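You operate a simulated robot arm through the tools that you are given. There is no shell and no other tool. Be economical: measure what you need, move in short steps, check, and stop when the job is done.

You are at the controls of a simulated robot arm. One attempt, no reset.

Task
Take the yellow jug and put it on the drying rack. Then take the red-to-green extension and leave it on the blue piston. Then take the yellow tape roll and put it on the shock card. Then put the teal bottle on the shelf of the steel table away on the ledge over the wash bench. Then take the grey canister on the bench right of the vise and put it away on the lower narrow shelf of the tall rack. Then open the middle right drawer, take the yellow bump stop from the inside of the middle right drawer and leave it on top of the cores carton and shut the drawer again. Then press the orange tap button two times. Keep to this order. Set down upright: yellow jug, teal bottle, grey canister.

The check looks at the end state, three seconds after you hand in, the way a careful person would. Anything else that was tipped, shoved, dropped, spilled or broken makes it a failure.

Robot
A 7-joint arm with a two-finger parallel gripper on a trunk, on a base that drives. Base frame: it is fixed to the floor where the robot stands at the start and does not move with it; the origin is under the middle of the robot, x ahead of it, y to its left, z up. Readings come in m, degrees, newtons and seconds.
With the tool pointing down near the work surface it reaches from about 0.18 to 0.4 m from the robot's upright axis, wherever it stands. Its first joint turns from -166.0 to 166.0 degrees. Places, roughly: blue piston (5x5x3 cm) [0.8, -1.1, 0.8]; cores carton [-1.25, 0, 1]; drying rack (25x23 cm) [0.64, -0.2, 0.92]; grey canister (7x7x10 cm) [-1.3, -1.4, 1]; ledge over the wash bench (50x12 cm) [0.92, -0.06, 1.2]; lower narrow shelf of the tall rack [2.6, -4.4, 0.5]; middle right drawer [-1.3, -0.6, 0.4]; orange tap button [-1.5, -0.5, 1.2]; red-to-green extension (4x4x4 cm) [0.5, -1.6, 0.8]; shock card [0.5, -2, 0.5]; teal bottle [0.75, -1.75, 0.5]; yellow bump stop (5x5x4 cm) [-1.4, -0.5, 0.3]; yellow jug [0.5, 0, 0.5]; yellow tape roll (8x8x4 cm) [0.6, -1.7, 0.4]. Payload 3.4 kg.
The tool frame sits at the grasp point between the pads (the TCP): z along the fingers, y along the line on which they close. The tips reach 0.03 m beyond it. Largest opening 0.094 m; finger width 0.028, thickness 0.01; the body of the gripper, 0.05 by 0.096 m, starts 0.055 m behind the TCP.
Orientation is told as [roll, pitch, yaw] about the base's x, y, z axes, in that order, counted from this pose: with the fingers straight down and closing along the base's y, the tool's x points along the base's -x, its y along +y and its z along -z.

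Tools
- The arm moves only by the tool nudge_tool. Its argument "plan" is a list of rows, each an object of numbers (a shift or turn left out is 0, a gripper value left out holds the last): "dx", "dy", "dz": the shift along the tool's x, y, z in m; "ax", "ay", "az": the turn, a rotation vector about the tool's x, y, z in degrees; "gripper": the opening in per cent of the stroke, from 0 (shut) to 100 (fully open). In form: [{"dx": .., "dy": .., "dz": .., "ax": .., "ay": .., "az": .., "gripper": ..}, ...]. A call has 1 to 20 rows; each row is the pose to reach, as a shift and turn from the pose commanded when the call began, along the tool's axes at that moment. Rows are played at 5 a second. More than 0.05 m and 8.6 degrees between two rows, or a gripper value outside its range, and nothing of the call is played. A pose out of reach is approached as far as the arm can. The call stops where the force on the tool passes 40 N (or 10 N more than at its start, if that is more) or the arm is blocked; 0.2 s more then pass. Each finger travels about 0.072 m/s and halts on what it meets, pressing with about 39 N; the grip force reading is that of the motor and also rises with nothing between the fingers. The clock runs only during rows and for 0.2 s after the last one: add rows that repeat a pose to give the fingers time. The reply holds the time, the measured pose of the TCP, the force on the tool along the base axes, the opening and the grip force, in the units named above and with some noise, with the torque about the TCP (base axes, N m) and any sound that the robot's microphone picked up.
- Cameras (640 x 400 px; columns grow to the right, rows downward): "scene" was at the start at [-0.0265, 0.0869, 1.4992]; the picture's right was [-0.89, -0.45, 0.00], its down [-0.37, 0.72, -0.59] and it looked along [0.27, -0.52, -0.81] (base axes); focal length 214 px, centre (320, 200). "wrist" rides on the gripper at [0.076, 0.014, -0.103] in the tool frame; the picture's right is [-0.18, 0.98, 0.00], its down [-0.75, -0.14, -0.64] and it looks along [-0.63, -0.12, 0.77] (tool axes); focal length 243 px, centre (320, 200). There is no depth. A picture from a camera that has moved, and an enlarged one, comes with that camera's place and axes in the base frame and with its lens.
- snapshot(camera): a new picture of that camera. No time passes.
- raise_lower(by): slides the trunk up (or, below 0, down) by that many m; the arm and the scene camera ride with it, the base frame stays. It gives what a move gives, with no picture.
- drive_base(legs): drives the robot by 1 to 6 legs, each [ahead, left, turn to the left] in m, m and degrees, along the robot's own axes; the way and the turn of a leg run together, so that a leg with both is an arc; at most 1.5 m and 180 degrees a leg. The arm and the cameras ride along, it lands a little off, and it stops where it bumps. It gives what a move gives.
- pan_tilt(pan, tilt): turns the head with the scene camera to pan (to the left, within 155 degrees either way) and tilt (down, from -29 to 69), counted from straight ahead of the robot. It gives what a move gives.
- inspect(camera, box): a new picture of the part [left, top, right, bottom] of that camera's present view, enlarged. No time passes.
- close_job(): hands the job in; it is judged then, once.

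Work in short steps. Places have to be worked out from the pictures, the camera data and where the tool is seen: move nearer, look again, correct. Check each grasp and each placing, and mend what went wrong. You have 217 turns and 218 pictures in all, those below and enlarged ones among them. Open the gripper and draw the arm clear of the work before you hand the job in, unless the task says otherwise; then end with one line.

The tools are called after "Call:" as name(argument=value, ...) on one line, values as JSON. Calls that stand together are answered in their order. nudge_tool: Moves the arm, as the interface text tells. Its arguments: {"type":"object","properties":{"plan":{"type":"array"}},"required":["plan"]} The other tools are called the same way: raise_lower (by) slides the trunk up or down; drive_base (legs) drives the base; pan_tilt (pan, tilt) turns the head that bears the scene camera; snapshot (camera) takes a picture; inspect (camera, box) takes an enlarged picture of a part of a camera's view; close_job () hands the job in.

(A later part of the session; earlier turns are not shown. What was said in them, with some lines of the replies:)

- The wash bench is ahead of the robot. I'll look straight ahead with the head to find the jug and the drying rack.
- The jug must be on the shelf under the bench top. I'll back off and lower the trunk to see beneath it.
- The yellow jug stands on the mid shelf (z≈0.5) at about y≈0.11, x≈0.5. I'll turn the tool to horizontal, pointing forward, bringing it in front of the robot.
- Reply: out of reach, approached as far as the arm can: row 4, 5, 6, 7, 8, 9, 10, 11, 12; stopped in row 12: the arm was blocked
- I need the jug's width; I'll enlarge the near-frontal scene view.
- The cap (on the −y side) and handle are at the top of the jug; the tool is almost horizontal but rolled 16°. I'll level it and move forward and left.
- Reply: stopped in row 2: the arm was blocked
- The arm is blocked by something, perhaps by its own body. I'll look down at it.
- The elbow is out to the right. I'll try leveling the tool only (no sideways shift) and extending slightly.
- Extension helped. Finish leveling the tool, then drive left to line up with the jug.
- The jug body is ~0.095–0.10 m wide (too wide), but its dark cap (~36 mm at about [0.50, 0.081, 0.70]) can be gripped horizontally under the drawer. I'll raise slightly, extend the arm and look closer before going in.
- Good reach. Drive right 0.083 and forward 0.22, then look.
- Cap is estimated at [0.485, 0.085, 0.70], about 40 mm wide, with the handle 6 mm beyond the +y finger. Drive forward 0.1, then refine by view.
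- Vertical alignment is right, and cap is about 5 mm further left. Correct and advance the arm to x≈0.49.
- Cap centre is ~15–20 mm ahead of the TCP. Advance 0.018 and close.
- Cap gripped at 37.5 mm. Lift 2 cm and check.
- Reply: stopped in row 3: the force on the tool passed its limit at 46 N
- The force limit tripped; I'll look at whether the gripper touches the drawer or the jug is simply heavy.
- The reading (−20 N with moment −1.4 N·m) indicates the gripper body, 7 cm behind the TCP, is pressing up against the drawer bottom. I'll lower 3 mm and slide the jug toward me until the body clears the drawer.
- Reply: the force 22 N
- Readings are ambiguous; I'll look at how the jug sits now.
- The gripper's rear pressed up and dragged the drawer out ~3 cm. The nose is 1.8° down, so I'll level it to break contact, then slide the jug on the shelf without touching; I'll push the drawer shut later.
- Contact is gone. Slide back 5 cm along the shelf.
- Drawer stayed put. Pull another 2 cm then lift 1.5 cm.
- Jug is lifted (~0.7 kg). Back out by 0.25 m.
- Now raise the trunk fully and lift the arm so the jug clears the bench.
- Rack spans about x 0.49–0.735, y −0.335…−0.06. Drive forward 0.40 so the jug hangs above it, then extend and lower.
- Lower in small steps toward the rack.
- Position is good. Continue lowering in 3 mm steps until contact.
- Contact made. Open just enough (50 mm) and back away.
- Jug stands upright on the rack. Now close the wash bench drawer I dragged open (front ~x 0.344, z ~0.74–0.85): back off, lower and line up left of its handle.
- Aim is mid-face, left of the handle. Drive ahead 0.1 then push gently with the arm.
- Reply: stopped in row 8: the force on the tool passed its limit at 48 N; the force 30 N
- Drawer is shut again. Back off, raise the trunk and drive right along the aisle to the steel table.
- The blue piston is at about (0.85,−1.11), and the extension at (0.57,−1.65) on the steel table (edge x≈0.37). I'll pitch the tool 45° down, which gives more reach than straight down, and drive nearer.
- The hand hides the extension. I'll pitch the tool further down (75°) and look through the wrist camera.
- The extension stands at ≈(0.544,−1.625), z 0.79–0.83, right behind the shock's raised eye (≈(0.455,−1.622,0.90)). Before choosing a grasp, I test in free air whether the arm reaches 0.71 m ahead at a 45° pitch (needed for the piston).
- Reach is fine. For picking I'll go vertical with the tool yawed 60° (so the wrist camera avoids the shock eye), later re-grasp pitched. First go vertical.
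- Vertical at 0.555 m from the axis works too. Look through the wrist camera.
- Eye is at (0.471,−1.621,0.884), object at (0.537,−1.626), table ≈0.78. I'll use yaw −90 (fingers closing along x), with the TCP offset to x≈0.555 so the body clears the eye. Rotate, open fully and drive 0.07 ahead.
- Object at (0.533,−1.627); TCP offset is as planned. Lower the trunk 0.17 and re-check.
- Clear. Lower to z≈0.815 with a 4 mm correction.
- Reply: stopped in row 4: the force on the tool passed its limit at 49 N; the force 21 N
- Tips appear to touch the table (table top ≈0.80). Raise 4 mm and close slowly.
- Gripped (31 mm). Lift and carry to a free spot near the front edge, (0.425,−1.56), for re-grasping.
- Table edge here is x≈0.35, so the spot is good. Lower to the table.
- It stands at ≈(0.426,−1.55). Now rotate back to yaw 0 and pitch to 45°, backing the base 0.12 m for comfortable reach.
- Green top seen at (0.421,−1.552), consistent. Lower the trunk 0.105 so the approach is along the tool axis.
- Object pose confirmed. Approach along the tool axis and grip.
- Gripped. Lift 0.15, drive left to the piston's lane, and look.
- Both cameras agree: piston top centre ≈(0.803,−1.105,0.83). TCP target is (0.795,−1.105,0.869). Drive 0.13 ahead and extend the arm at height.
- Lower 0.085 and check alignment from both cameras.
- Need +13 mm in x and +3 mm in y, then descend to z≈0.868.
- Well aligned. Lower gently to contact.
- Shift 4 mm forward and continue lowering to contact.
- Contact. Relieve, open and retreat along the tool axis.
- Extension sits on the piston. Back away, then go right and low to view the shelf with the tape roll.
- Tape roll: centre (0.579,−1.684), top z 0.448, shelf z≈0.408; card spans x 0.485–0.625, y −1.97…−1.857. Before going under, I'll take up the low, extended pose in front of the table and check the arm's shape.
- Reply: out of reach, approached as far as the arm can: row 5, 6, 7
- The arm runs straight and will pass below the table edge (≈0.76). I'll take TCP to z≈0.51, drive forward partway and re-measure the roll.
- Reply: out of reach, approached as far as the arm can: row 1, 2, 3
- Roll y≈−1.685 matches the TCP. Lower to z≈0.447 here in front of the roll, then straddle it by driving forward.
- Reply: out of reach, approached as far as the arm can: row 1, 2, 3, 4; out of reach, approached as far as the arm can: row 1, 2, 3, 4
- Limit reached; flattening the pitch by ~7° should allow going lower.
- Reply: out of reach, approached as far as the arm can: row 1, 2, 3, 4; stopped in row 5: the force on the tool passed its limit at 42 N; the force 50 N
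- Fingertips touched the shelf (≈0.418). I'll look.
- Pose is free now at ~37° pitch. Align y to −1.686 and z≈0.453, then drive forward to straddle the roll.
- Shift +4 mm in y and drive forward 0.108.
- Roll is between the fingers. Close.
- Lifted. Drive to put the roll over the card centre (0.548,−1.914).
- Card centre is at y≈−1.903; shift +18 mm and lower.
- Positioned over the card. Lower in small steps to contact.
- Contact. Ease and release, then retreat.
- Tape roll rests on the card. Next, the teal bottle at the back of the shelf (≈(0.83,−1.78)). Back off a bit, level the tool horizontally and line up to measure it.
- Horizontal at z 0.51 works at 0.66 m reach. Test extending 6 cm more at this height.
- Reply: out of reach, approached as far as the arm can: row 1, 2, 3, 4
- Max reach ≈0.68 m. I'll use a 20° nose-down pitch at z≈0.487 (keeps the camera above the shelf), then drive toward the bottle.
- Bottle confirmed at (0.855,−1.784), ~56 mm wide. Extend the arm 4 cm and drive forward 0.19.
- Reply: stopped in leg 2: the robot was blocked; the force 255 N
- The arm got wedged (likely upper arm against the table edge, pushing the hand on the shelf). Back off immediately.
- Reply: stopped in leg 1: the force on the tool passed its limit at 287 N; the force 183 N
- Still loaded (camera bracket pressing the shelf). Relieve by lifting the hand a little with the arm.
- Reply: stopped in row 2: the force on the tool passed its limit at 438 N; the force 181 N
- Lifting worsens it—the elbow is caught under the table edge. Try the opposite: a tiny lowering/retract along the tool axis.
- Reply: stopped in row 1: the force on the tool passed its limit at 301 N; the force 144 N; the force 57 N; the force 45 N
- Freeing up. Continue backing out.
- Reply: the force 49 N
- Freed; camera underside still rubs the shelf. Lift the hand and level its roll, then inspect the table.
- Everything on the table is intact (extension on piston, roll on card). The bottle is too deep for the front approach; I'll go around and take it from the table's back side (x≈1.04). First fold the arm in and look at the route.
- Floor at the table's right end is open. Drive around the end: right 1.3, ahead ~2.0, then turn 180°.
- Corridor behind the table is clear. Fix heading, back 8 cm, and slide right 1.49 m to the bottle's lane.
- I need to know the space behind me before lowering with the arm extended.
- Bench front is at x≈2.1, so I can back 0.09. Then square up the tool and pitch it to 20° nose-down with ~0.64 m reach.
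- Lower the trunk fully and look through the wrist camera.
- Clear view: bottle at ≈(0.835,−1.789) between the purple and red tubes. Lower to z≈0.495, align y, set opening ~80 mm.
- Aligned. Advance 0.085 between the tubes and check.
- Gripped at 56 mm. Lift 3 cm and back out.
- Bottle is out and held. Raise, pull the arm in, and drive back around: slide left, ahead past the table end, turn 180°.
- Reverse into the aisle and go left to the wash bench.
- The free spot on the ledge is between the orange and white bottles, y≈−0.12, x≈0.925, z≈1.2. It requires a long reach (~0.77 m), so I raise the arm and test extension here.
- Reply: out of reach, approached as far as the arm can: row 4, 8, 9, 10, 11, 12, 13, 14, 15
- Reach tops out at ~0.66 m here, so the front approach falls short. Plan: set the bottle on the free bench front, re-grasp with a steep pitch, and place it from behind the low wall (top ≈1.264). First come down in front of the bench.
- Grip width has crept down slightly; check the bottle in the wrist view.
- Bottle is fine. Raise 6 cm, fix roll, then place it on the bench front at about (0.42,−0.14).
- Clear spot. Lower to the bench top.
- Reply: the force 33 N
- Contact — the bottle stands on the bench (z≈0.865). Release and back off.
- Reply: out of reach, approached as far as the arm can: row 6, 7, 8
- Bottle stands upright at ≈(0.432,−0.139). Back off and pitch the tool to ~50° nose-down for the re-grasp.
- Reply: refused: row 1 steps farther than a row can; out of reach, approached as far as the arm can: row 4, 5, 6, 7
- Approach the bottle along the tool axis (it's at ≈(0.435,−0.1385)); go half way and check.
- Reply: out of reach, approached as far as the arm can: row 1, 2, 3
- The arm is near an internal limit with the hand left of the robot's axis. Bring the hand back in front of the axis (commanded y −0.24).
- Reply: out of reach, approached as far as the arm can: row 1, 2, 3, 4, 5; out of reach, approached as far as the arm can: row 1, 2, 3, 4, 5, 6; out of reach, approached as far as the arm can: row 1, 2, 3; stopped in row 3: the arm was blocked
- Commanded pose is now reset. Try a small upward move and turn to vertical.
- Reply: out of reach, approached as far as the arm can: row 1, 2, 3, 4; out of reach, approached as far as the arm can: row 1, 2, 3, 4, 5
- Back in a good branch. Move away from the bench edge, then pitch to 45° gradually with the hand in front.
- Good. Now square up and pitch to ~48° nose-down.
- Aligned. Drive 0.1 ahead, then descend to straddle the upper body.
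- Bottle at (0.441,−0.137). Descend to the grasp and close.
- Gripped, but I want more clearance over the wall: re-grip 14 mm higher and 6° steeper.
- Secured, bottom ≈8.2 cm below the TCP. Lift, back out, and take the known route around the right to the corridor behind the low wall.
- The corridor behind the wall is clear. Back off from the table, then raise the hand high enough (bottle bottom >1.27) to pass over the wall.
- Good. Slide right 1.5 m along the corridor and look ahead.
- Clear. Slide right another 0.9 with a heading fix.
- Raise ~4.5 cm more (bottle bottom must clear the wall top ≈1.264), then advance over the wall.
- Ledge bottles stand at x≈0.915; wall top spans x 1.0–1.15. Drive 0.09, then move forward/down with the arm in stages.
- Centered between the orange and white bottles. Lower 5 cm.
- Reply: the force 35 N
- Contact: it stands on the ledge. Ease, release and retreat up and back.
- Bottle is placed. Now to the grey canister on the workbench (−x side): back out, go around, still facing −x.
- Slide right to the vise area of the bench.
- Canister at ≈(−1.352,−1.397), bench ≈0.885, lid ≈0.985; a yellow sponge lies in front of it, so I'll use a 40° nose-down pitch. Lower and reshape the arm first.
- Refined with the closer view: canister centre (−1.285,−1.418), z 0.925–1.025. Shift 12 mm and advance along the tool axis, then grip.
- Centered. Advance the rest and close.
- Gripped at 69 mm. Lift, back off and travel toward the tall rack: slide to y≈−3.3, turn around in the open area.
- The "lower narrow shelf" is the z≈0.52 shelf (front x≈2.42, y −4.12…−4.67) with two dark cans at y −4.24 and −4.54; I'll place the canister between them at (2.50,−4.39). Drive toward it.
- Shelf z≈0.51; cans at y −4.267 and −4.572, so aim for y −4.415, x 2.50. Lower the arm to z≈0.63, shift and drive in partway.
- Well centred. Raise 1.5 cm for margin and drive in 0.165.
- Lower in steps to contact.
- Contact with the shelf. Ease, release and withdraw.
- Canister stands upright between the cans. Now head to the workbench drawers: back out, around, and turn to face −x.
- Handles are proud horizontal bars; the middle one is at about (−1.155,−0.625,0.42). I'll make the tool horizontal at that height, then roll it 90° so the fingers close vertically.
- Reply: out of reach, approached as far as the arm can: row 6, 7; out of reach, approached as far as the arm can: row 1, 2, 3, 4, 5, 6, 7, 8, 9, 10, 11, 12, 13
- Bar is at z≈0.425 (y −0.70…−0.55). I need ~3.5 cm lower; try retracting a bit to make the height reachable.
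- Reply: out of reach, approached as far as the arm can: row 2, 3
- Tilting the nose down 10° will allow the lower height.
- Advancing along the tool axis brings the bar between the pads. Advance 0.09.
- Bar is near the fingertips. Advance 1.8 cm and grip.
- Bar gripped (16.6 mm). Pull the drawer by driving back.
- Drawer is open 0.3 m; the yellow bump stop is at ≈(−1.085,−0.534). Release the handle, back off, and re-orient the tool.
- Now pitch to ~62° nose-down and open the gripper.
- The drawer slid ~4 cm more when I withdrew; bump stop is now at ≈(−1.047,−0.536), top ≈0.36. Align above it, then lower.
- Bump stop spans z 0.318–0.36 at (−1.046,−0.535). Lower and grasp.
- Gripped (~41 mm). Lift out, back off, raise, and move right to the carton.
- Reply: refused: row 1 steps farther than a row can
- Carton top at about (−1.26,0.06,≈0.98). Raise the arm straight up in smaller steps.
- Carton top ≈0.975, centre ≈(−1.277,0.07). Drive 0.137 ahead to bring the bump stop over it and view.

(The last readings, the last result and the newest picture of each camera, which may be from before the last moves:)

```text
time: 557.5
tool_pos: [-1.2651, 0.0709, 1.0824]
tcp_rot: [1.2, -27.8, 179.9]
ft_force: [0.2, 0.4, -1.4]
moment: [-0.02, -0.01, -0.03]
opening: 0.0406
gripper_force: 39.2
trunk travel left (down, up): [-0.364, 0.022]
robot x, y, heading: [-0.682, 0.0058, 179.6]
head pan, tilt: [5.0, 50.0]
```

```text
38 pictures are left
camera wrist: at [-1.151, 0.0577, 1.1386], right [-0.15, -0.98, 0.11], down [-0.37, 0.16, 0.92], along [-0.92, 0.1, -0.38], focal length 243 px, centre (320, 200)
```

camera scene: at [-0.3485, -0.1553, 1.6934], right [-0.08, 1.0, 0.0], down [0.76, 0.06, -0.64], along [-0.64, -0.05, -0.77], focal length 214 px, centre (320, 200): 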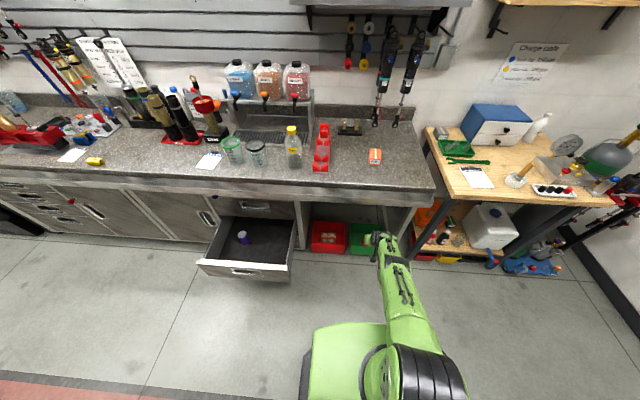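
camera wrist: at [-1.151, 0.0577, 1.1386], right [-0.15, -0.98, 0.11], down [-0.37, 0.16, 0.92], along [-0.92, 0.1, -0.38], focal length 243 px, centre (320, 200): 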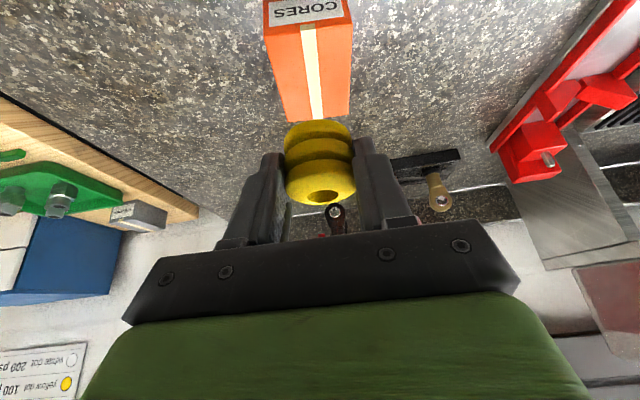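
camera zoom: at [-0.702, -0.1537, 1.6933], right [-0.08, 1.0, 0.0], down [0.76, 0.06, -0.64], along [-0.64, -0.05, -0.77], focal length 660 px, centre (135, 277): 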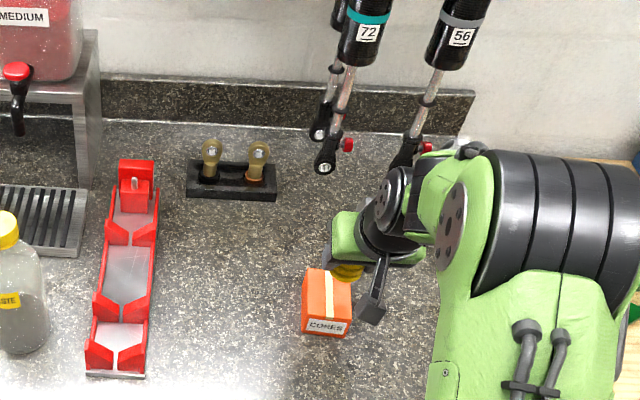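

Two-view fix: carton top z≈0.95, centre (−1.316,0.07). Move forward 4 cm, then lower toward it.

Call:
nudge_tool(plan=[{"dz": 0.0188, "dx": -0.0353}, {"dz": 0.045, "dx": -0.022}, {"dz": 0.07, "dx": -0.008}, {"dz": 0.085, "dx": 0.0}, {"dz": 0.085, "dx": 0.0}])

Call:
snapshot(camera="wrist")

Call:
inspect(camera="scene", box=[300, 110, 460, 240])

```text
time: 558.7
tool_pos: [-1.3047, 0.0685, 1.0142]
tcp_rot: [1.1, -28.7, 179.9]
ft_force: [-4.8, 2.1, 27.2]
moment: [0.5, 0.24, 0.06]
opening: 0.0403
gripper_force: 39.6
trunk travel left (down, up): [-0.364, 0.022]
robot x, y, heading: [-0.6793, 0.0077, 179.8]
head pan, tilt: [5.0, 50.0]
```

```text
37 pictures are left
camera wrist: at [-1.1907, 0.0565, 1.0675], right [-0.15, -0.98, 0.11], down [-0.35, 0.15, 0.92], along [-0.92, 0.1, -0.37], focal length 243 px, centre (320, 200)
```

wrist: 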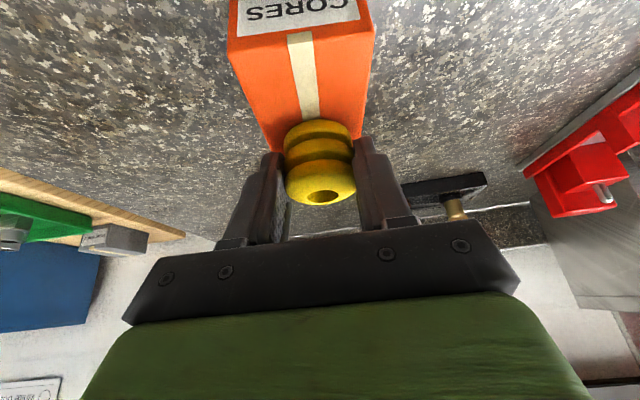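

```text
3.08 times, centred on (380, 175) of scene
camera zoom: at [-0.6973, -0.1539, 1.6936], right [-0.08, 1.0, 0.0], down [0.76, 0.06, -0.64], along [-0.64, -0.05, -0.76], focal length 660 px, centre (135, 277)
```

zoom: 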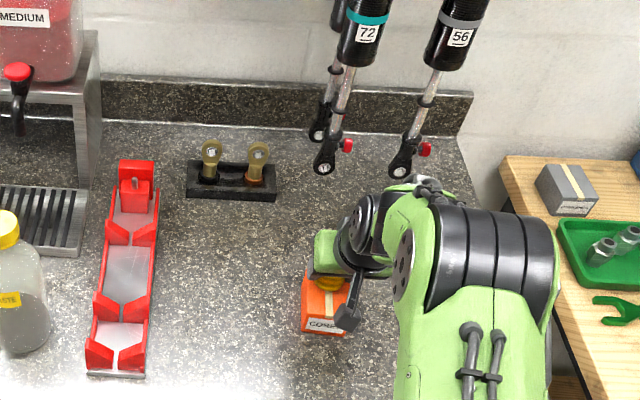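

Contact already, at carton top ≈0.972; so its centre is nearer, x≈−1.289. Lift slightly, move 2.5 cm back toward me, and set down.

Call:
nudge_tool(plan=[{"dz": -0.009, "dx": -0.005}, {"dz": -0.0152, "dx": 0.006, "dy": 0.003}, {"dz": -0.021, "dx": 0.0172, "dy": 0.004}, {"dz": -0.021, "dx": 0.0172, "dy": 0.004}])

Call:
inspect(camera="scene", box=[330, 160, 410, 230])

Call:
snapshot(camera="wrist")

```text
time: 559.7
tool_pos: [-1.278, 0.0651, 1.0194]
tcp_rot: [1.2, -27.8, 179.9]
ft_force: [0.0, 0.2, -0.6]
moment: [0.0, 0.0, 0.0]
opening: 0.0407
gripper_force: 39.2
trunk travel left (down, up): [-0.364, 0.022]
robot x, y, heading: [-0.6846, 0.0008, 179.7]
head pan, tilt: [5.0, 50.0]
```

```text
5.71 times, centred on (370, 195) of scene
camera zoom: at [-0.7013, -0.1537, 1.6933], right [-0.08, 1.0, 0.0], down [0.76, 0.06, -0.64], along [-0.64, -0.05, -0.77], focal length 1226 px, centre (34, 229)
```

zoom: 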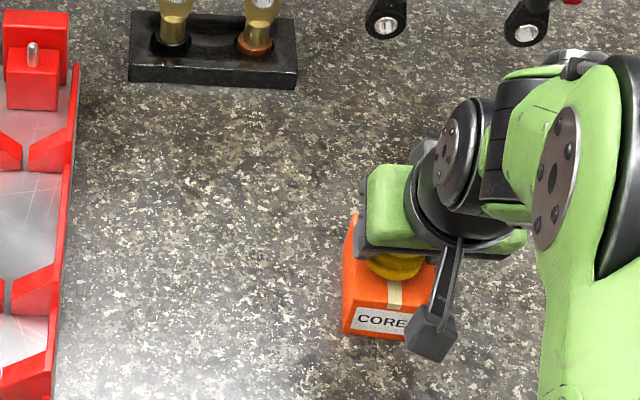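

```text
34 pictures are left
camera wrist: at [-1.1645, 0.0529, 1.0741], right [-0.15, -0.98, 0.11], down [-0.37, 0.16, 0.92], along [-0.92, 0.1, -0.39], focal length 243 px, centre (320, 200)
```

wrist: 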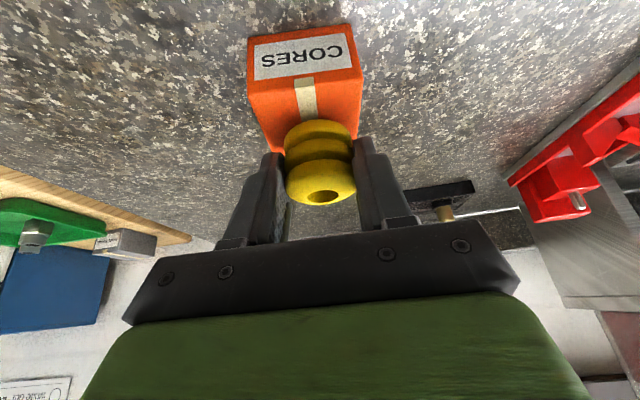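

Good placement over the carton. Lower to contact.

Call:
nudge_tool(plan=[{"dz": 0.0026, "dx": 0.0014}, {"dz": 0.0053, "dx": 0.0028}, {"dz": 0.007, "dx": 0.0037}, {"dz": 0.007, "dx": 0.0037}])

```text
time: 560.7
tool_pos: [-1.2787, 0.0644, 1.0139]
tcp_rot: [1.3, -28.3, 180.0]
ft_force: [1.7, 0.5, 16.5]
moment: [0.28, 0.08, -0.04]
opening: 0.0405
gripper_force: 39.2
trunk travel left (down, up): [-0.364, 0.022]
robot x, y, heading: [-0.6831, 0.0066, 179.7]
head pan, tilt: [5.0, 50.0]
```

Contact. Ease, release and retreat along the tool axis.

Call:
nudge_tool(plan=[{"dz": -0.002, "dx": -0.001}, {"dz": -0.002, "dx": -0.001, "gripper": 55}, {"dz": -0.002, "dx": -0.001, "gripper": 70}, {"dz": -0.002, "dx": -0.001, "gripper": 70}, {"dz": -0.03, "dx": -0.002}, {"dz": -0.06, "dx": -0.003}, {"dz": -0.09, "dx": -0.004}, {"dz": -0.09, "dx": -0.004}])

Call:
snapshot(camera="wrist")

```text
time: 562.5
tool_pos: [-1.2409, 0.0652, 1.0931]
tcp_rot: [1.3, -27.6, 179.9]
ft_force: [-0.2, -0.6, 0.0]
moment: [0.0, -0.05, -0.02]
opening: 0.0656
gripper_force: 0.0
trunk travel left (down, up): [-0.364, 0.022]
robot x, y, heading: [-0.682, 0.0053, 179.6]
head pan, tilt: [5.0, 50.0]
```

```text
33 pictures are left
camera wrist: at [-1.1268, 0.0536, 1.1484], right [-0.15, -0.98, 0.11], down [-0.37, 0.16, 0.92], along [-0.92, 0.1, -0.39], focal length 243 px, centre (320, 200)
```

wrist: 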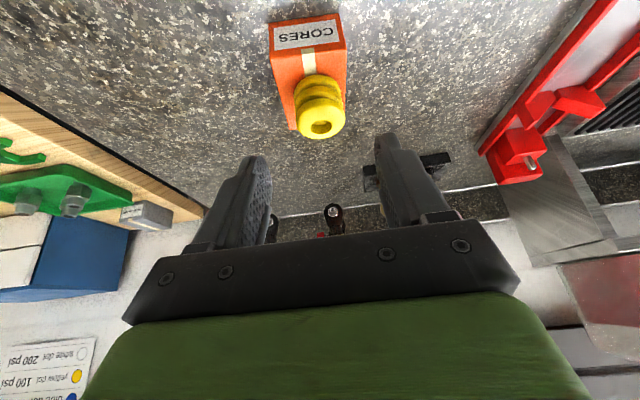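

Bump stop stands on the carton. Now shut the drawer: back off, move in front of it, lower with a nearly level, closed gripper.

Call:
drive_base(legs=[[-0.6, 0, 0], [0, 0.69, 0]])

Call:
raise_lower(by=-0.36)

Call:
nudge_tool(plan=[{"ay": -6, "dz": 0.035, "dx": 0.014, "gripper": 0}, {"ay": -12, "dz": 0.07, "dx": 0.028}, {"ay": -18, "dz": 0.105, "dx": 0.043}, {"ay": -24, "dz": 0.14, "dx": 0.057}, {"ay": -30, "dz": 0.175, "dx": 0.071}, {"ay": -36, "dz": 0.21, "dx": 0.085}, {"ay": -42, "dz": 0.245, "dx": 0.1}, {"ay": -47, "dz": 0.279, "dx": 0.114}, {"ay": -47, "dz": 0.279, "dx": 0.114}])

Call:
snapshot(camera="wrist")

Call:
snapshot(camera="scene")

```text
time: 569.3
tool_pos: [-0.652, -0.621, 1.0927]
tcp_rot: [1.2, -27.9, 179.1]
ft_force: [0.4, 0.1, -1.1]
moment: [0.0, -0.02, 0.01]
opening: 0.0659
gripper_force: 0.0
trunk travel left (down, up): [-0.364, 0.022]
robot x, y, heading: [-0.096, -0.6886, 179.0]
head pan, tilt: [5.0, 50.0]
```

```text
time: 572.8
tool_pos: [-0.6503, -0.6207, 0.7329]
tcp_rot: [1.3, -27.9, 179.1]
ft_force: [0.0, -0.1, -0.4]
moment: [0.0, 0.01, 0.0]
opening: 0.0657
gripper_force: 0.1
trunk travel left (down, up): [-0.004, 0.382]
robot x, y, heading: [-0.0903, -0.6893, 178.9]
head pan, tilt: [5.0, 50.0]
```

```text
time: 574.8
tool_pos: [-0.6793, -0.626, 0.4335]
tcp_rot: [4.6, -74.9, 175.3]
ft_force: [0.1, -0.6, -0.4]
moment: [0.03, 0.0, 0.0]
opening: 0.0
gripper_force: 32.9
trunk travel left (down, up): [-0.004, 0.382]
robot x, y, heading: [-0.0969, -0.69, 178.8]
head pan, tilt: [5.0, 50.0]
```

```text
32 pictures are left
camera wrist: at [-0.5626, -0.6421, 0.3868], right [-0.05, -0.98, 0.2], down [0.42, 0.16, 0.89], along [-0.9, 0.13, 0.41], focal length 243 px, centre (320, 200)
```

wrist: 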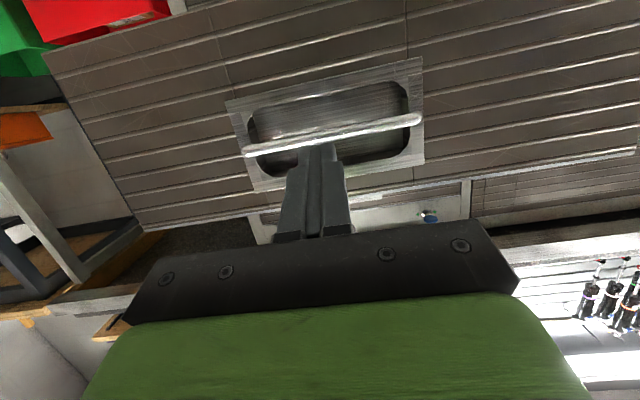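

```text
31 pictures are left
camera scene: at [-0.1149, -0.847, 1.3334], right [-0.07, 1.0, 0.0], down [0.76, 0.05, -0.64], along [-0.64, -0.04, -0.77], focal length 214 px, centre (320, 200)
```

scene: 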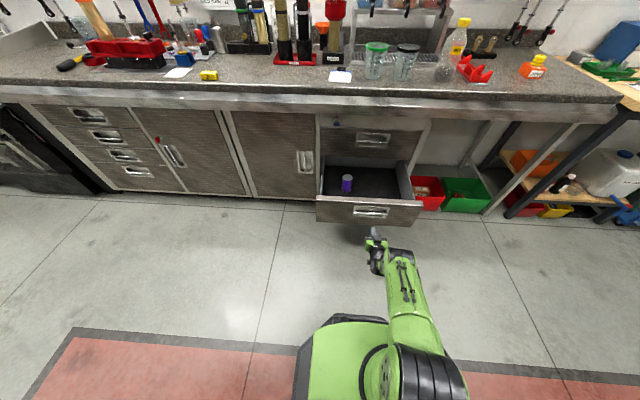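

Aligned with the handle bar. Push by driving forward; the final stop will show as force.

Call:
drive_base(legs=[[0.2, 0, 0], [0.15, 0, 0]])

Call:
drive_base(legs=[[0.1, 0, 0]])

Call:
snapshot(camera="scene")

```text
time: 577.4
tool_pos: [-1.0347, -0.6202, 0.4332]
tcp_rot: [4.4, -74.8, 175.4]
ft_force: [-0.1, 0.2, 0.3]
moment: [-0.01, 0.01, -0.01]
opening: 0.0002
gripper_force: 33.0
trunk travel left (down, up): [-0.004, 0.382]
robot x, y, heading: [-0.4527, -0.6846, 179.1]
head pan, tilt: [5.0, 50.0]
```

```text
time: 578.5
tool_pos: [-1.1043, -0.6191, 0.4337]
tcp_rot: [5.1, -75.4, 174.7]
ft_force: [13.4, -2.2, 10.4]
moment: [0.04, 0.27, 0.07]
opening: 0.0
gripper_force: 32.8
trunk travel left (down, up): [-0.004, 0.382]
robot x, y, heading: [-0.5251, -0.6835, 179.0]
head pan, tilt: [5.0, 50.0]
stopped in leg 1: the force on the tool passed its limit at 191 N (the readings are from after the stop); the commanded pose is now the measured one
```

```text
30 pictures are left
camera scene: at [-0.5432, -0.8396, 1.3333], right [-0.07, 1.0, 0.0], down [0.76, 0.05, -0.64], along [-0.64, -0.04, -0.77], focal length 214 px, centre (320, 200)
```

scene: 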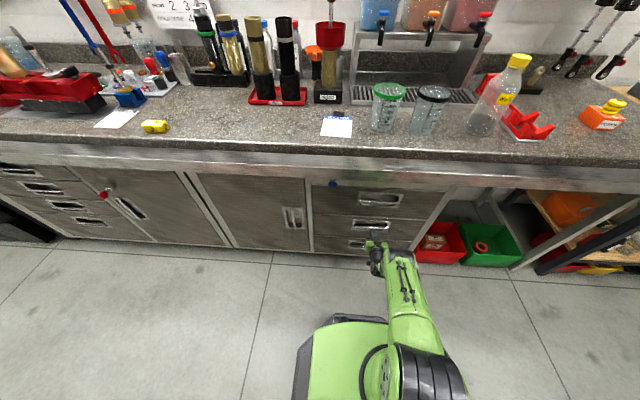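

Call:
drive_base(legs=[[-0.12, 0, 0]])

Call:
inspect(camera="scene", box=[290, 170, 450, 270])

Call:
snapshot(camera="wrist")

```text
time: 579.7
tool_pos: [-0.9866, -0.6225, 0.4311]
tcp_rot: [5.0, -75.1, 174.9]
ft_force: [0.5, -0.6, 0.5]
moment: [0.0, -0.02, 0.02]
opening: 0.0
gripper_force: 32.9
trunk travel left (down, up): [-0.004, 0.382]
robot x, y, heading: [-0.4116, -0.684, 179.2]
head pan, tilt: [5.0, 50.0]
```

```text
4.00 times, centred on (370, 220) of scene
camera zoom: at [-0.4256, -0.8414, 1.3334], right [-0.07, 1.0, 0.0], down [0.76, 0.05, -0.64], along [-0.64, -0.05, -0.77], focal length 858 px, centre (120, 120)
```

zoom: 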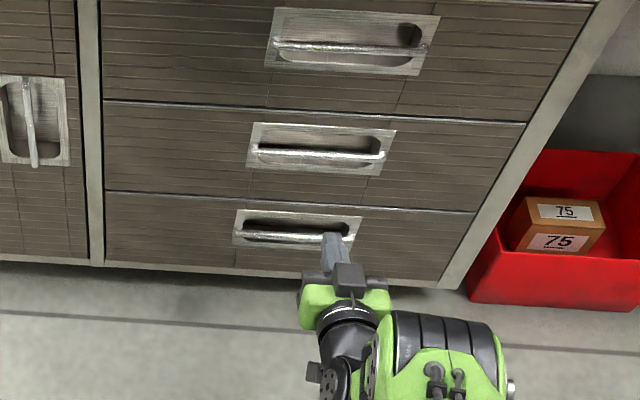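

```text
28 pictures are left
camera wrist: at [-0.8701, -0.6383, 0.3848], right [-0.05, -0.98, 0.2], down [0.43, 0.16, 0.89], along [-0.9, 0.13, 0.41], focal length 243 px, centre (320, 200)
```

wrist: 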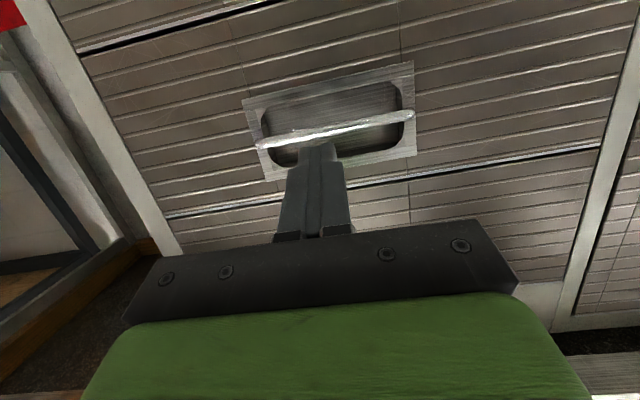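

Drawer is flush. Now the orange tap button (≈(−1.449,−0.545,1.195)). Raise trunk and arm, gripper closed, to view it.

Call:
drive_base(legs=[[-0.1, 0, 0.8]])

Call:
raise_lower(by=0.38)

Call:
nudge_tool(plan=[{"dx": -0.038, "dz": -0.0101}, {"dx": -0.0754, "dz": -0.0202}, {"dx": -0.113, "dz": -0.0303}, {"dx": -0.151, "dz": -0.0404}, {"dx": -0.1885, "dz": -0.0505}, {"dx": -0.226, "dz": -0.0606}, {"dx": -0.264, "dz": -0.0707}, {"dx": -0.302, "dz": -0.0808}, {"dx": -0.339, "dz": -0.091}, {"dx": -0.377, "dz": -0.101}, {"dx": -0.377, "dz": -0.101}])

Call:
snapshot(camera="wrist")

```text
time: 580.9
tool_pos: [-0.8866, -0.63, 0.4312]
tcp_rot: [5.0, -75.0, 175.7]
ft_force: [-0.3, 0.4, -0.6]
moment: [0.01, 0.02, 0.02]
opening: 0.0
gripper_force: 33.0
trunk travel left (down, up): [-0.004, 0.382]
robot x, y, heading: [-0.3056, -0.6876, 179.6]
head pan, tilt: [5.0, 50.0]
```

```text
time: 584.5
tool_pos: [-0.8864, -0.6302, 0.8113]
tcp_rot: [5.0, -75.1, 175.5]
ft_force: [0.2, -0.4, 0.0]
moment: [-0.02, 0.03, 0.01]
opening: 0.0001
gripper_force: 33.1
trunk travel left (down, up): [-0.384, 0.002]
robot x, y, heading: [-0.3041, -0.6855, 179.9]
head pan, tilt: [5.0, 50.0]
```

```text
time: 586.9
tool_pos: [-0.8875, -0.6217, 1.2018]
tcp_rot: [4.9, -75.0, 175.6]
ft_force: [-0.7, 0.2, 0.4]
moment: [0.03, 0.02, 0.02]
opening: 0.0
gripper_force: 32.9
trunk travel left (down, up): [-0.384, 0.002]
robot x, y, heading: [-0.3042, -0.6851, 179.7]
head pan, tilt: [5.0, 50.0]
```

```text
27 pictures are left
camera wrist: at [-0.7703, -0.6379, 1.1539], right [-0.04, -0.98, 0.2], down [0.43, 0.16, 0.89], along [-0.9, 0.12, 0.41], focal length 243 px, centre (320, 200)
```

wrist: 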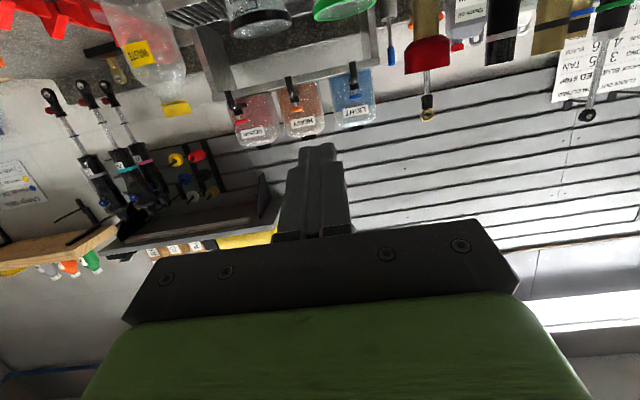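

Call:
drive_base(legs=[[0, -0.078, 0], [0.32, 0, 0]])

Call:
snapshot(camera="wrist")

Call:
pan_tilt(pan=0, tilt=35)

Call:
snapshot(camera="scene")

```text
time: 589.7
tool_pos: [-1.2102, -0.5471, 1.2004]
tcp_rot: [4.9, -75.0, 175.8]
ft_force: [0.3, 0.6, -0.2]
moment: [-0.01, -0.01, 0.01]
opening: 0.0
gripper_force: 33.1
trunk travel left (down, up): [-0.384, 0.002]
robot x, y, heading: [-0.6267, -0.6058, 180.1]
head pan, tilt: [5.0, 50.0]
```

```text
26 pictures are left
camera wrist: at [-1.0926, -0.5614, 1.1538], right [-0.04, -0.98, 0.2], down [0.43, 0.17, 0.89], along [-0.9, 0.12, 0.41], focal length 243 px, centre (320, 200)
```

wrist: 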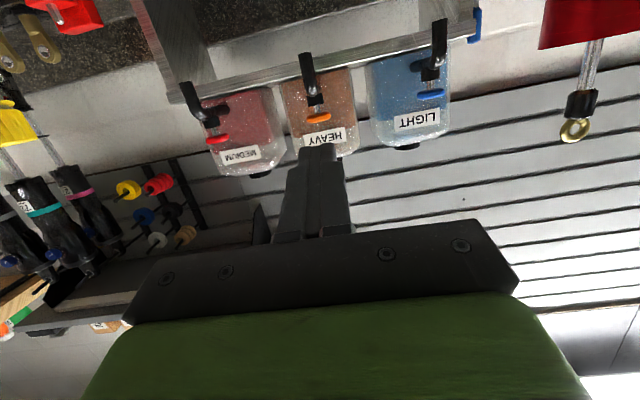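

```text
time: 590.5
tool_pos: [-1.2095, -0.5482, 1.2008]
tcp_rot: [5.0, -75.1, 175.7]
ft_force: [0.6, -0.1, 1.0]
moment: [-0.01, 0.02, 0.0]
opening: 0.0001
gripper_force: 32.9
trunk travel left (down, up): [-0.384, 0.002]
robot x, y, heading: [-0.6296, -0.6067, 180.0]
head pan, tilt: [0.0, 35.0]
```

```text
25 pictures are left
camera scene: at [-0.6553, -0.7584, 1.7343], right [0.0, 1.0, 0.0], down [0.57, 0.0, -0.82], along [-0.82, 0.0, -0.57], focal length 214 px, centre (320, 200)
```

scene: 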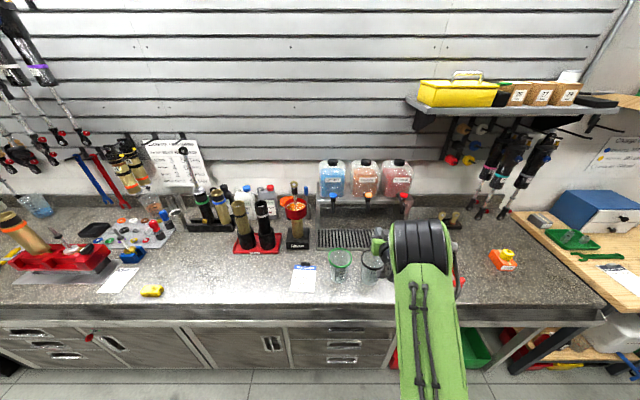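

Call:
inspect(camera="wrist", box=[260, 40, 380, 130])

Call:
inspect(camera="scene", box=[310, 150, 420, 240])

```text
4.44 times, centred on (320, 85) of wrist
camera zoom: at [-1.092, -0.5613, 1.154], right [-0.04, -0.98, 0.2], down [0.43, 0.17, 0.89], along [-0.9, 0.12, 0.41], focal length 1078 px, centre (320, 711)
```

zoom: 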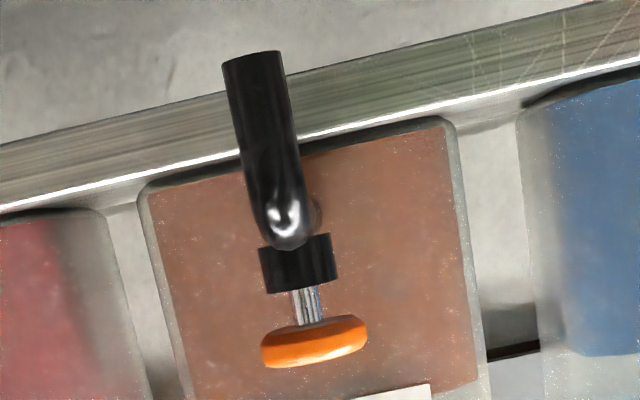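

```text
4.44 times, centred on (365, 195) of scene
camera zoom: at [-0.6553, -0.7584, 1.7343], right [0.0, 1.0, 0.0], down [0.57, 0.0, -0.82], along [-0.82, 0.0, -0.57], focal length 953 px, centre (120, 222)
```

zoom: 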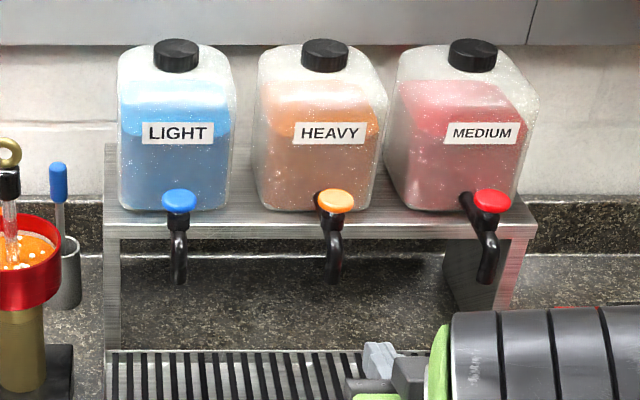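

The button is a mushroom disk at (−1.4785,−0.5365), top ≈1.20, pressed downward. I'll pitch the closed fingers 35° down, raise to 1.27, align, and drive closer.

Call:
nudge_tool(plan=[{"ay": 7, "dx": -0.03, "dz": -0.008, "dy": -0.006}, {"ay": 14, "dx": -0.06, "dz": -0.016, "dy": -0.0115}, {"ay": 20, "dx": -0.068, "dz": -0.018, "dy": -0.0115}, {"ay": 20, "dx": -0.068, "dz": -0.018, "dy": -0.0115}])

Call:
drive_base(legs=[[0.195, 0, 0]])

Call:
inspect(camera="scene", box=[290, 170, 420, 280])

Call:
snapshot(camera="wrist")

```text
time: 591.5
tool_pos: [-1.209, -0.5343, 1.2711]
tcp_rot: [2.3, -55.1, 178.7]
ft_force: [-0.8, -1.0, -0.8]
moment: [0.0, -0.02, 0.05]
opening: 0.0001
gripper_force: 32.9
trunk travel left (down, up): [-0.384, 0.002]
robot x, y, heading: [-0.627, -0.6058, 179.9]
head pan, tilt: [0.0, 35.0]
```

```text
time: 593.1
tool_pos: [-1.4042, -0.5327, 1.2704]
tcp_rot: [2.2, -55.1, 178.7]
ft_force: [-0.3, -0.8, 0.1]
moment: [0.03, -0.01, 0.03]
opening: 0.0
gripper_force: 33.1
trunk travel left (down, up): [-0.384, 0.002]
robot x, y, heading: [-0.8248, -0.6042, 179.9]
head pan, tilt: [0.0, 35.0]
```

```text
3.64 times, centred on (355, 225) of scene
camera zoom: at [-0.8516, -0.7579, 1.7343], right [0.0, 1.0, 0.0], down [0.57, 0.0, -0.82], along [-0.82, 0.0, -0.57], focal length 780 px, centre (193, 109)
```

zoom: 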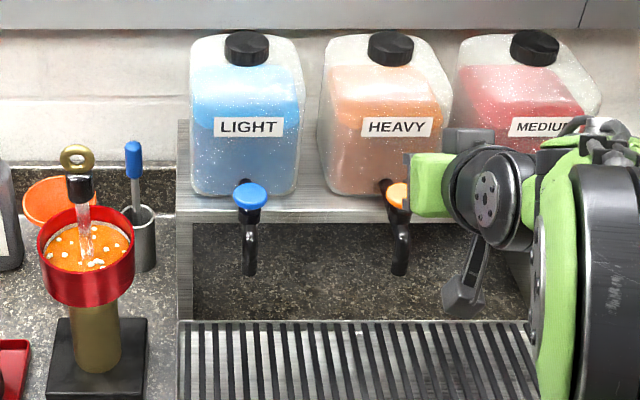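

```text
21 pictures are left
camera wrist: at [-1.2785, -0.5463, 1.2671], right [-0.1, -0.98, 0.17], down [0.09, 0.16, 0.98], along [-0.99, 0.11, 0.08], focal length 243 px, centre (320, 200)
```

wrist: 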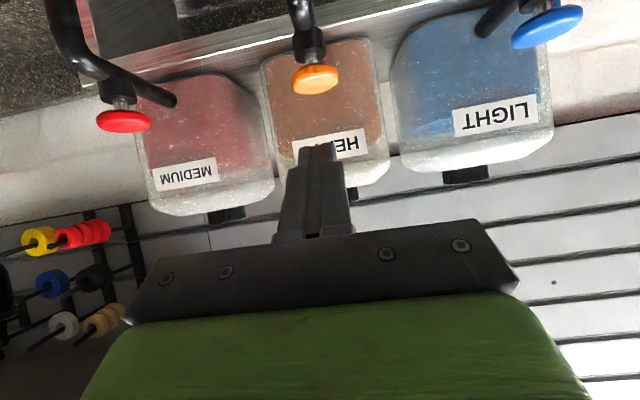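

Move forward 4.8 cm and down to just above the button.

Call:
nudge_tool(plan=[{"dz": 0.02, "dx": -0.014, "dy": 0.004}, {"dz": 0.0393, "dx": -0.0276, "dy": 0.004}, {"dz": 0.05, "dx": -0.012, "dy": 0.004}, {"dz": 0.0566, "dx": -0.003, "dy": 0.004}, {"dz": 0.0566, "dx": -0.003, "dy": 0.004}])

Call:
inspect(camera="scene", box=[320, 190, 400, 260])

Call:
inspect(camera="wrist", box=[240, 40, 400, 180])

```text
time: 594.3
tool_pos: [-1.4521, -0.5395, 1.2417]
tcp_rot: [2.3, -55.0, 178.6]
ft_force: [0.3, -0.4, 0.3]
moment: [0.01, -0.02, -0.01]
opening: 0.0001
gripper_force: 32.9
trunk travel left (down, up): [-0.384, 0.002]
robot x, y, heading: [-0.8232, -0.6081, 179.6]
head pan, tilt: [0.0, 35.0]
```

```text
5.71 times, centred on (360, 225) of scene
camera zoom: at [-0.8506, -0.758, 1.7344], right [0.0, 1.0, 0.0], down [0.57, 0.0, -0.82], along [-0.82, 0.0, -0.57], focal length 1226 px, centre (91, 57)
```

zoom: 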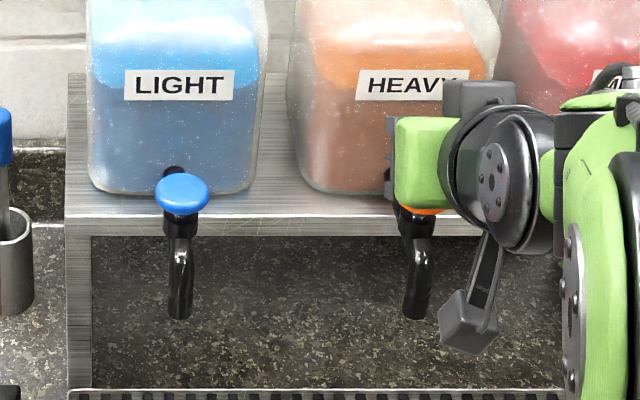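

```text
2.86 times, centred on (320, 110) of wrist
camera zoom: at [-1.3255, -0.5523, 1.2372], right [-0.1, -0.98, 0.17], down [0.09, 0.16, 0.98], along [-0.99, 0.11, 0.08], focal length 693 px, centre (320, 457)
```

zoom: 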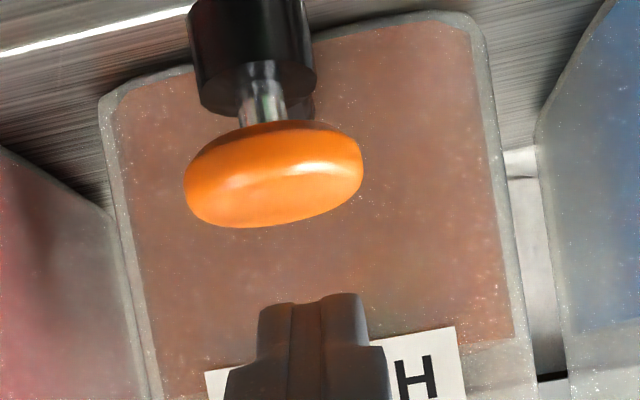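

Fingertip is ~1.2 cm above the button; shift 4.5 mm in y and press down in small steps.

Call:
nudge_tool(plan=[{"dy": -0.0045}, {"dy": -0.0045, "dz": 0.0046, "dx": 0.0066}, {"dy": -0.0045, "dz": 0.0069, "dx": 0.0098}, {"dy": -0.0045, "dz": 0.0092, "dx": 0.0131}, {"dy": -0.0045, "dz": 0.0115, "dx": 0.0164}, {"dy": -0.0045, "dz": 0.0126, "dx": 0.018}])

Call:
inspect(camera="wrist", box=[240, 40, 400, 180])

```text
time: 595.7
tool_pos: [-1.4522, -0.534, 1.2198]
tcp_rot: [2.4, -55.3, 178.7]
ft_force: [0.0, 1.4, 3.3]
moment: [0.02, 0.04, 0.02]
opening: 0.0003
gripper_force: 32.7
trunk travel left (down, up): [-0.384, 0.002]
robot x, y, heading: [-0.825, -0.6054, 179.7]
head pan, tilt: [0.0, 35.0]
heard: click
```

```text
2.86 times, centred on (320, 110) of wrist
camera zoom: at [-1.3265, -0.5475, 1.2169], right [-0.1, -0.98, 0.17], down [0.1, 0.16, 0.98], along [-0.99, 0.11, 0.08], focal length 693 px, centre (320, 457)
```

zoom: 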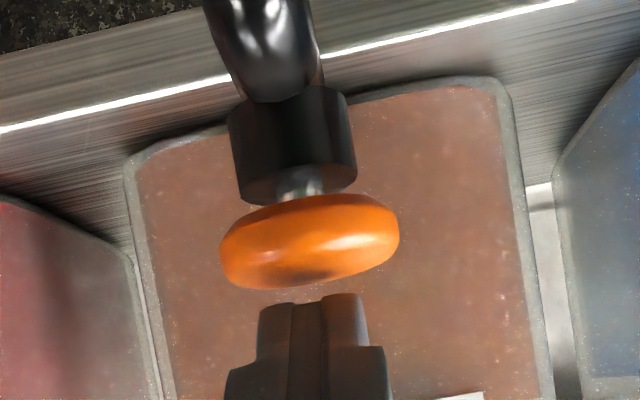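

A click was heard: first press. Raise fully to release.

Call:
nudge_tool(plan=[{"dz": -0.0057, "dx": -0.0082}, {"dz": -0.0126, "dx": -0.018}, {"dz": -0.0126, "dx": -0.018}, {"dz": -0.0126, "dx": -0.018}])

Call:
inspect(camera="wrist", box=[240, 40, 400, 180])

```text
time: 596.7
tool_pos: [-1.4527, -0.5333, 1.2415]
tcp_rot: [2.3, -55.1, 178.8]
ft_force: [-0.2, 0.1, -0.7]
moment: [-0.01, 0.02, 0.03]
opening: 0.0003
gripper_force: 33.1
trunk travel left (down, up): [-0.384, 0.002]
robot x, y, heading: [-0.8192, -0.6046, 179.8]
head pan, tilt: [0.0, 35.0]
```

```text
2.86 times, centred on (320, 110) of wrist
camera zoom: at [-1.3265, -0.5461, 1.2382], right [-0.1, -0.98, 0.17], down [0.1, 0.16, 0.98], along [-0.99, 0.11, 0.08], focal length 693 px, centre (320, 457)
```

zoom: 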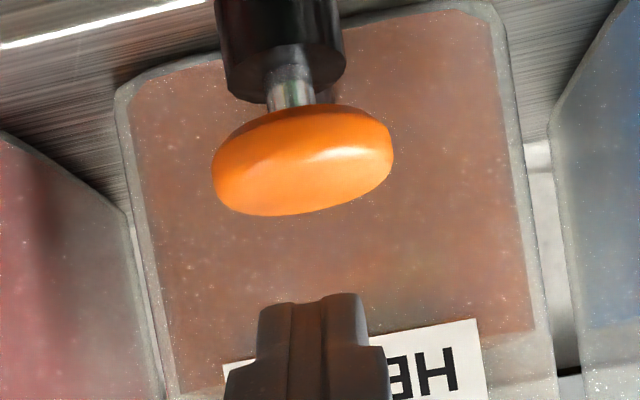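

The button has popped back. Second press.

Call:
nudge_tool(plan=[{"dz": 0.0046, "dx": 0.0066}, {"dz": 0.0069, "dx": 0.0098}, {"dz": 0.0092, "dx": 0.0131}, {"dz": 0.0115, "dx": 0.0164}, {"dz": 0.0126, "dx": 0.018}])

```text
time: 597.9
tool_pos: [-1.4519, -0.5337, 1.2203]
tcp_rot: [2.3, -55.3, 178.7]
ft_force: [0.1, -0.3, 3.9]
moment: [0.02, 0.07, -0.01]
opening: 0.0002
gripper_force: 33.6
trunk travel left (down, up): [-0.384, 0.002]
robot x, y, heading: [-0.8253, -0.6045, 180.0]
head pan, tilt: [0.0, 35.0]
heard: click
```

Second click heard. Raise, withdraw from the bench and open the gripper.

Call:
nudge_tool(plan=[{"dz": -0.0057, "dx": -0.0082}, {"dz": -0.0126, "dx": -0.018}, {"dz": -0.0126, "dx": -0.045}, {"dz": -0.0126, "dx": -0.045}])

Call:
drive_base(legs=[[-0.5, 0, 0]])

Call:
nudge_tool(plan=[{"gripper": 50}, {"gripper": 100}, {"gripper": 100}, {"gripper": 100}])

Call:
pan_tilt(pan=0, tilt=40)

Call:
snapshot(camera="scene")

```text
time: 598.9
tool_pos: [-1.4702, -0.5348, 1.2639]
tcp_rot: [2.3, -55.1, 178.7]
ft_force: [-0.4, 0.6, -0.3]
moment: [-0.02, 0.0, 0.01]
opening: 0.0001
gripper_force: 32.9
trunk travel left (down, up): [-0.384, 0.002]
robot x, y, heading: [-0.8214, -0.603, 179.9]
head pan, tilt: [0.0, 35.0]
```

```text
time: 601.9
tool_pos: [-0.9627, -0.5346, 1.2629]
tcp_rot: [2.4, -55.3, 178.7]
ft_force: [-0.5, 1.1, -0.2]
moment: [-0.01, -0.03, 0.01]
opening: 0.0
gripper_force: 33.0
trunk travel left (down, up): [-0.384, 0.002]
robot x, y, heading: [-0.3166, -0.6065, 180.1]
head pan, tilt: [0.0, 35.0]
```

```text
time: 602.9
tool_pos: [-0.9631, -0.5354, 1.2628]
tcp_rot: [2.3, -55.0, 178.7]
ft_force: [-0.4, -0.4, -0.7]
moment: [0.02, -0.02, -0.05]
opening: 0.0937
gripper_force: 0.1
trunk travel left (down, up): [-0.384, 0.002]
robot x, y, heading: [-0.3167, -0.6059, 180.1]
head pan, tilt: [0.0, 35.0]
```

```text
time: 603.5
tool_pos: [-0.9635, -0.5354, 1.2639]
tcp_rot: [2.3, -55.2, 178.7]
ft_force: [1.3, 1.1, -0.5]
moment: [0.01, -0.02, 0.0]
opening: 0.094
gripper_force: 0.0
trunk travel left (down, up): [-0.384, 0.002]
robot x, y, heading: [-0.3164, -0.6072, 180.0]
head pan, tilt: [0.0, 40.0]
```

```text
16 pictures are left
camera scene: at [-0.3422, -0.7588, 1.7268], right [0.0, 1.0, 0.0], down [0.64, 0.0, -0.77], along [-0.77, 0.0, -0.64], focal length 214 px, centre (320, 200)
```

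scene: 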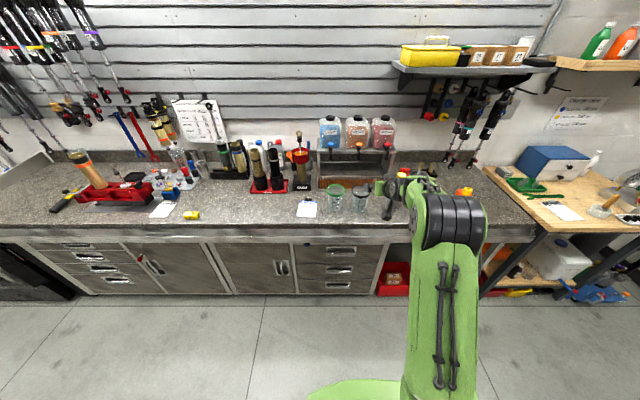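

Final check of the earlier placements by turning the head back.

Call:
pan_tilt(pan=-150, tilt=30)

Call:
snapshot(camera="scene")

Call:
pan_tilt(pan=140, tilt=30)

Call:
snapshot(camera="scene")

```text
time: 605.9
tool_pos: [-0.9635, -0.5359, 1.2643]
tcp_rot: [2.3, -55.0, 178.7]
ft_force: [-0.6, -0.5, -0.1]
moment: [-0.02, 0.02, 0.02]
opening: 0.0942
gripper_force: 0.0
trunk travel left (down, up): [-0.384, 0.002]
robot x, y, heading: [-0.3164, -0.6076, 180.1]
head pan, tilt: [-150.0, 30.0]
```

```text
15 pictures are left
camera scene: at [-0.1788, -0.7138, 1.7422], right [0.5, -0.87, 0.0], down [-0.43, -0.25, -0.87], along [0.75, 0.43, -0.5], focal length 214 px, centre (320, 200)
```

scene: 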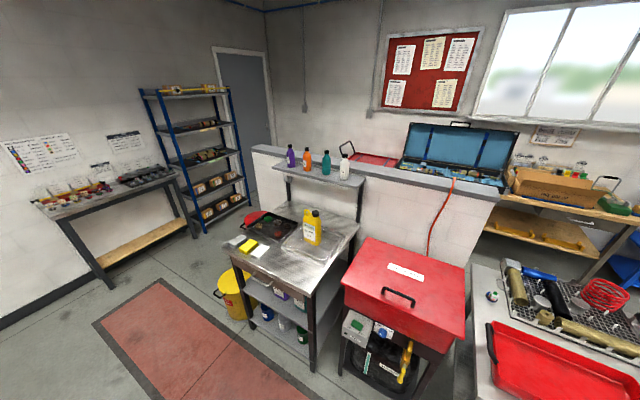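

```text
time: 609.8
tool_pos: [-0.9641, -0.5354, 1.263]
tcp_rot: [2.3, -55.2, 178.7]
ft_force: [-0.4, 0.7, -0.1]
moment: [0.0, -0.02, 0.0]
opening: 0.094
gripper_force: 0.1
trunk travel left (down, up): [-0.384, 0.002]
robot x, y, heading: [-0.3149, -0.6066, 180.1]
head pan, tilt: [140.0, 30.0]
```

```text
14 pictures are left
camera scene: at [-0.188, -0.8173, 1.7422], right [-0.64, -0.76, 0.0], down [-0.38, 0.32, -0.87], along [0.66, -0.56, -0.5], focal length 214 px, centre (320, 200)
```

scene: 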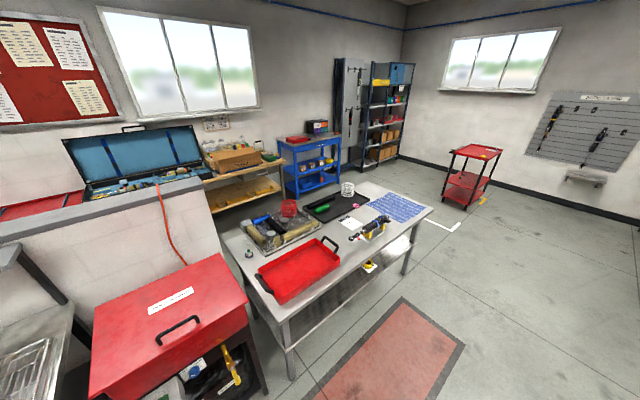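

Everything appears in place: jug on the rack, extension on the piston, roll on the card, bottle on the ledge, canister on the shelf and bump stop on the carton. The drawer is shut, two clicks were heard, and the gripper is open and clear. I'm handing in.

Call:
close_job()

```text
The job is handed in.
```

I did all seven steps in the order you gave and handed the job in; the last pictures showed the jug, bottle and canister upright, the drawer shut, and both button presses gave a click. Two contacts on the way: I dragged the wash bench drawer open about 3 cm and pushed it shut again, and the arm jammed hard under the steel table before I backed it out, with no damage or moved items in the pictures afterwards.
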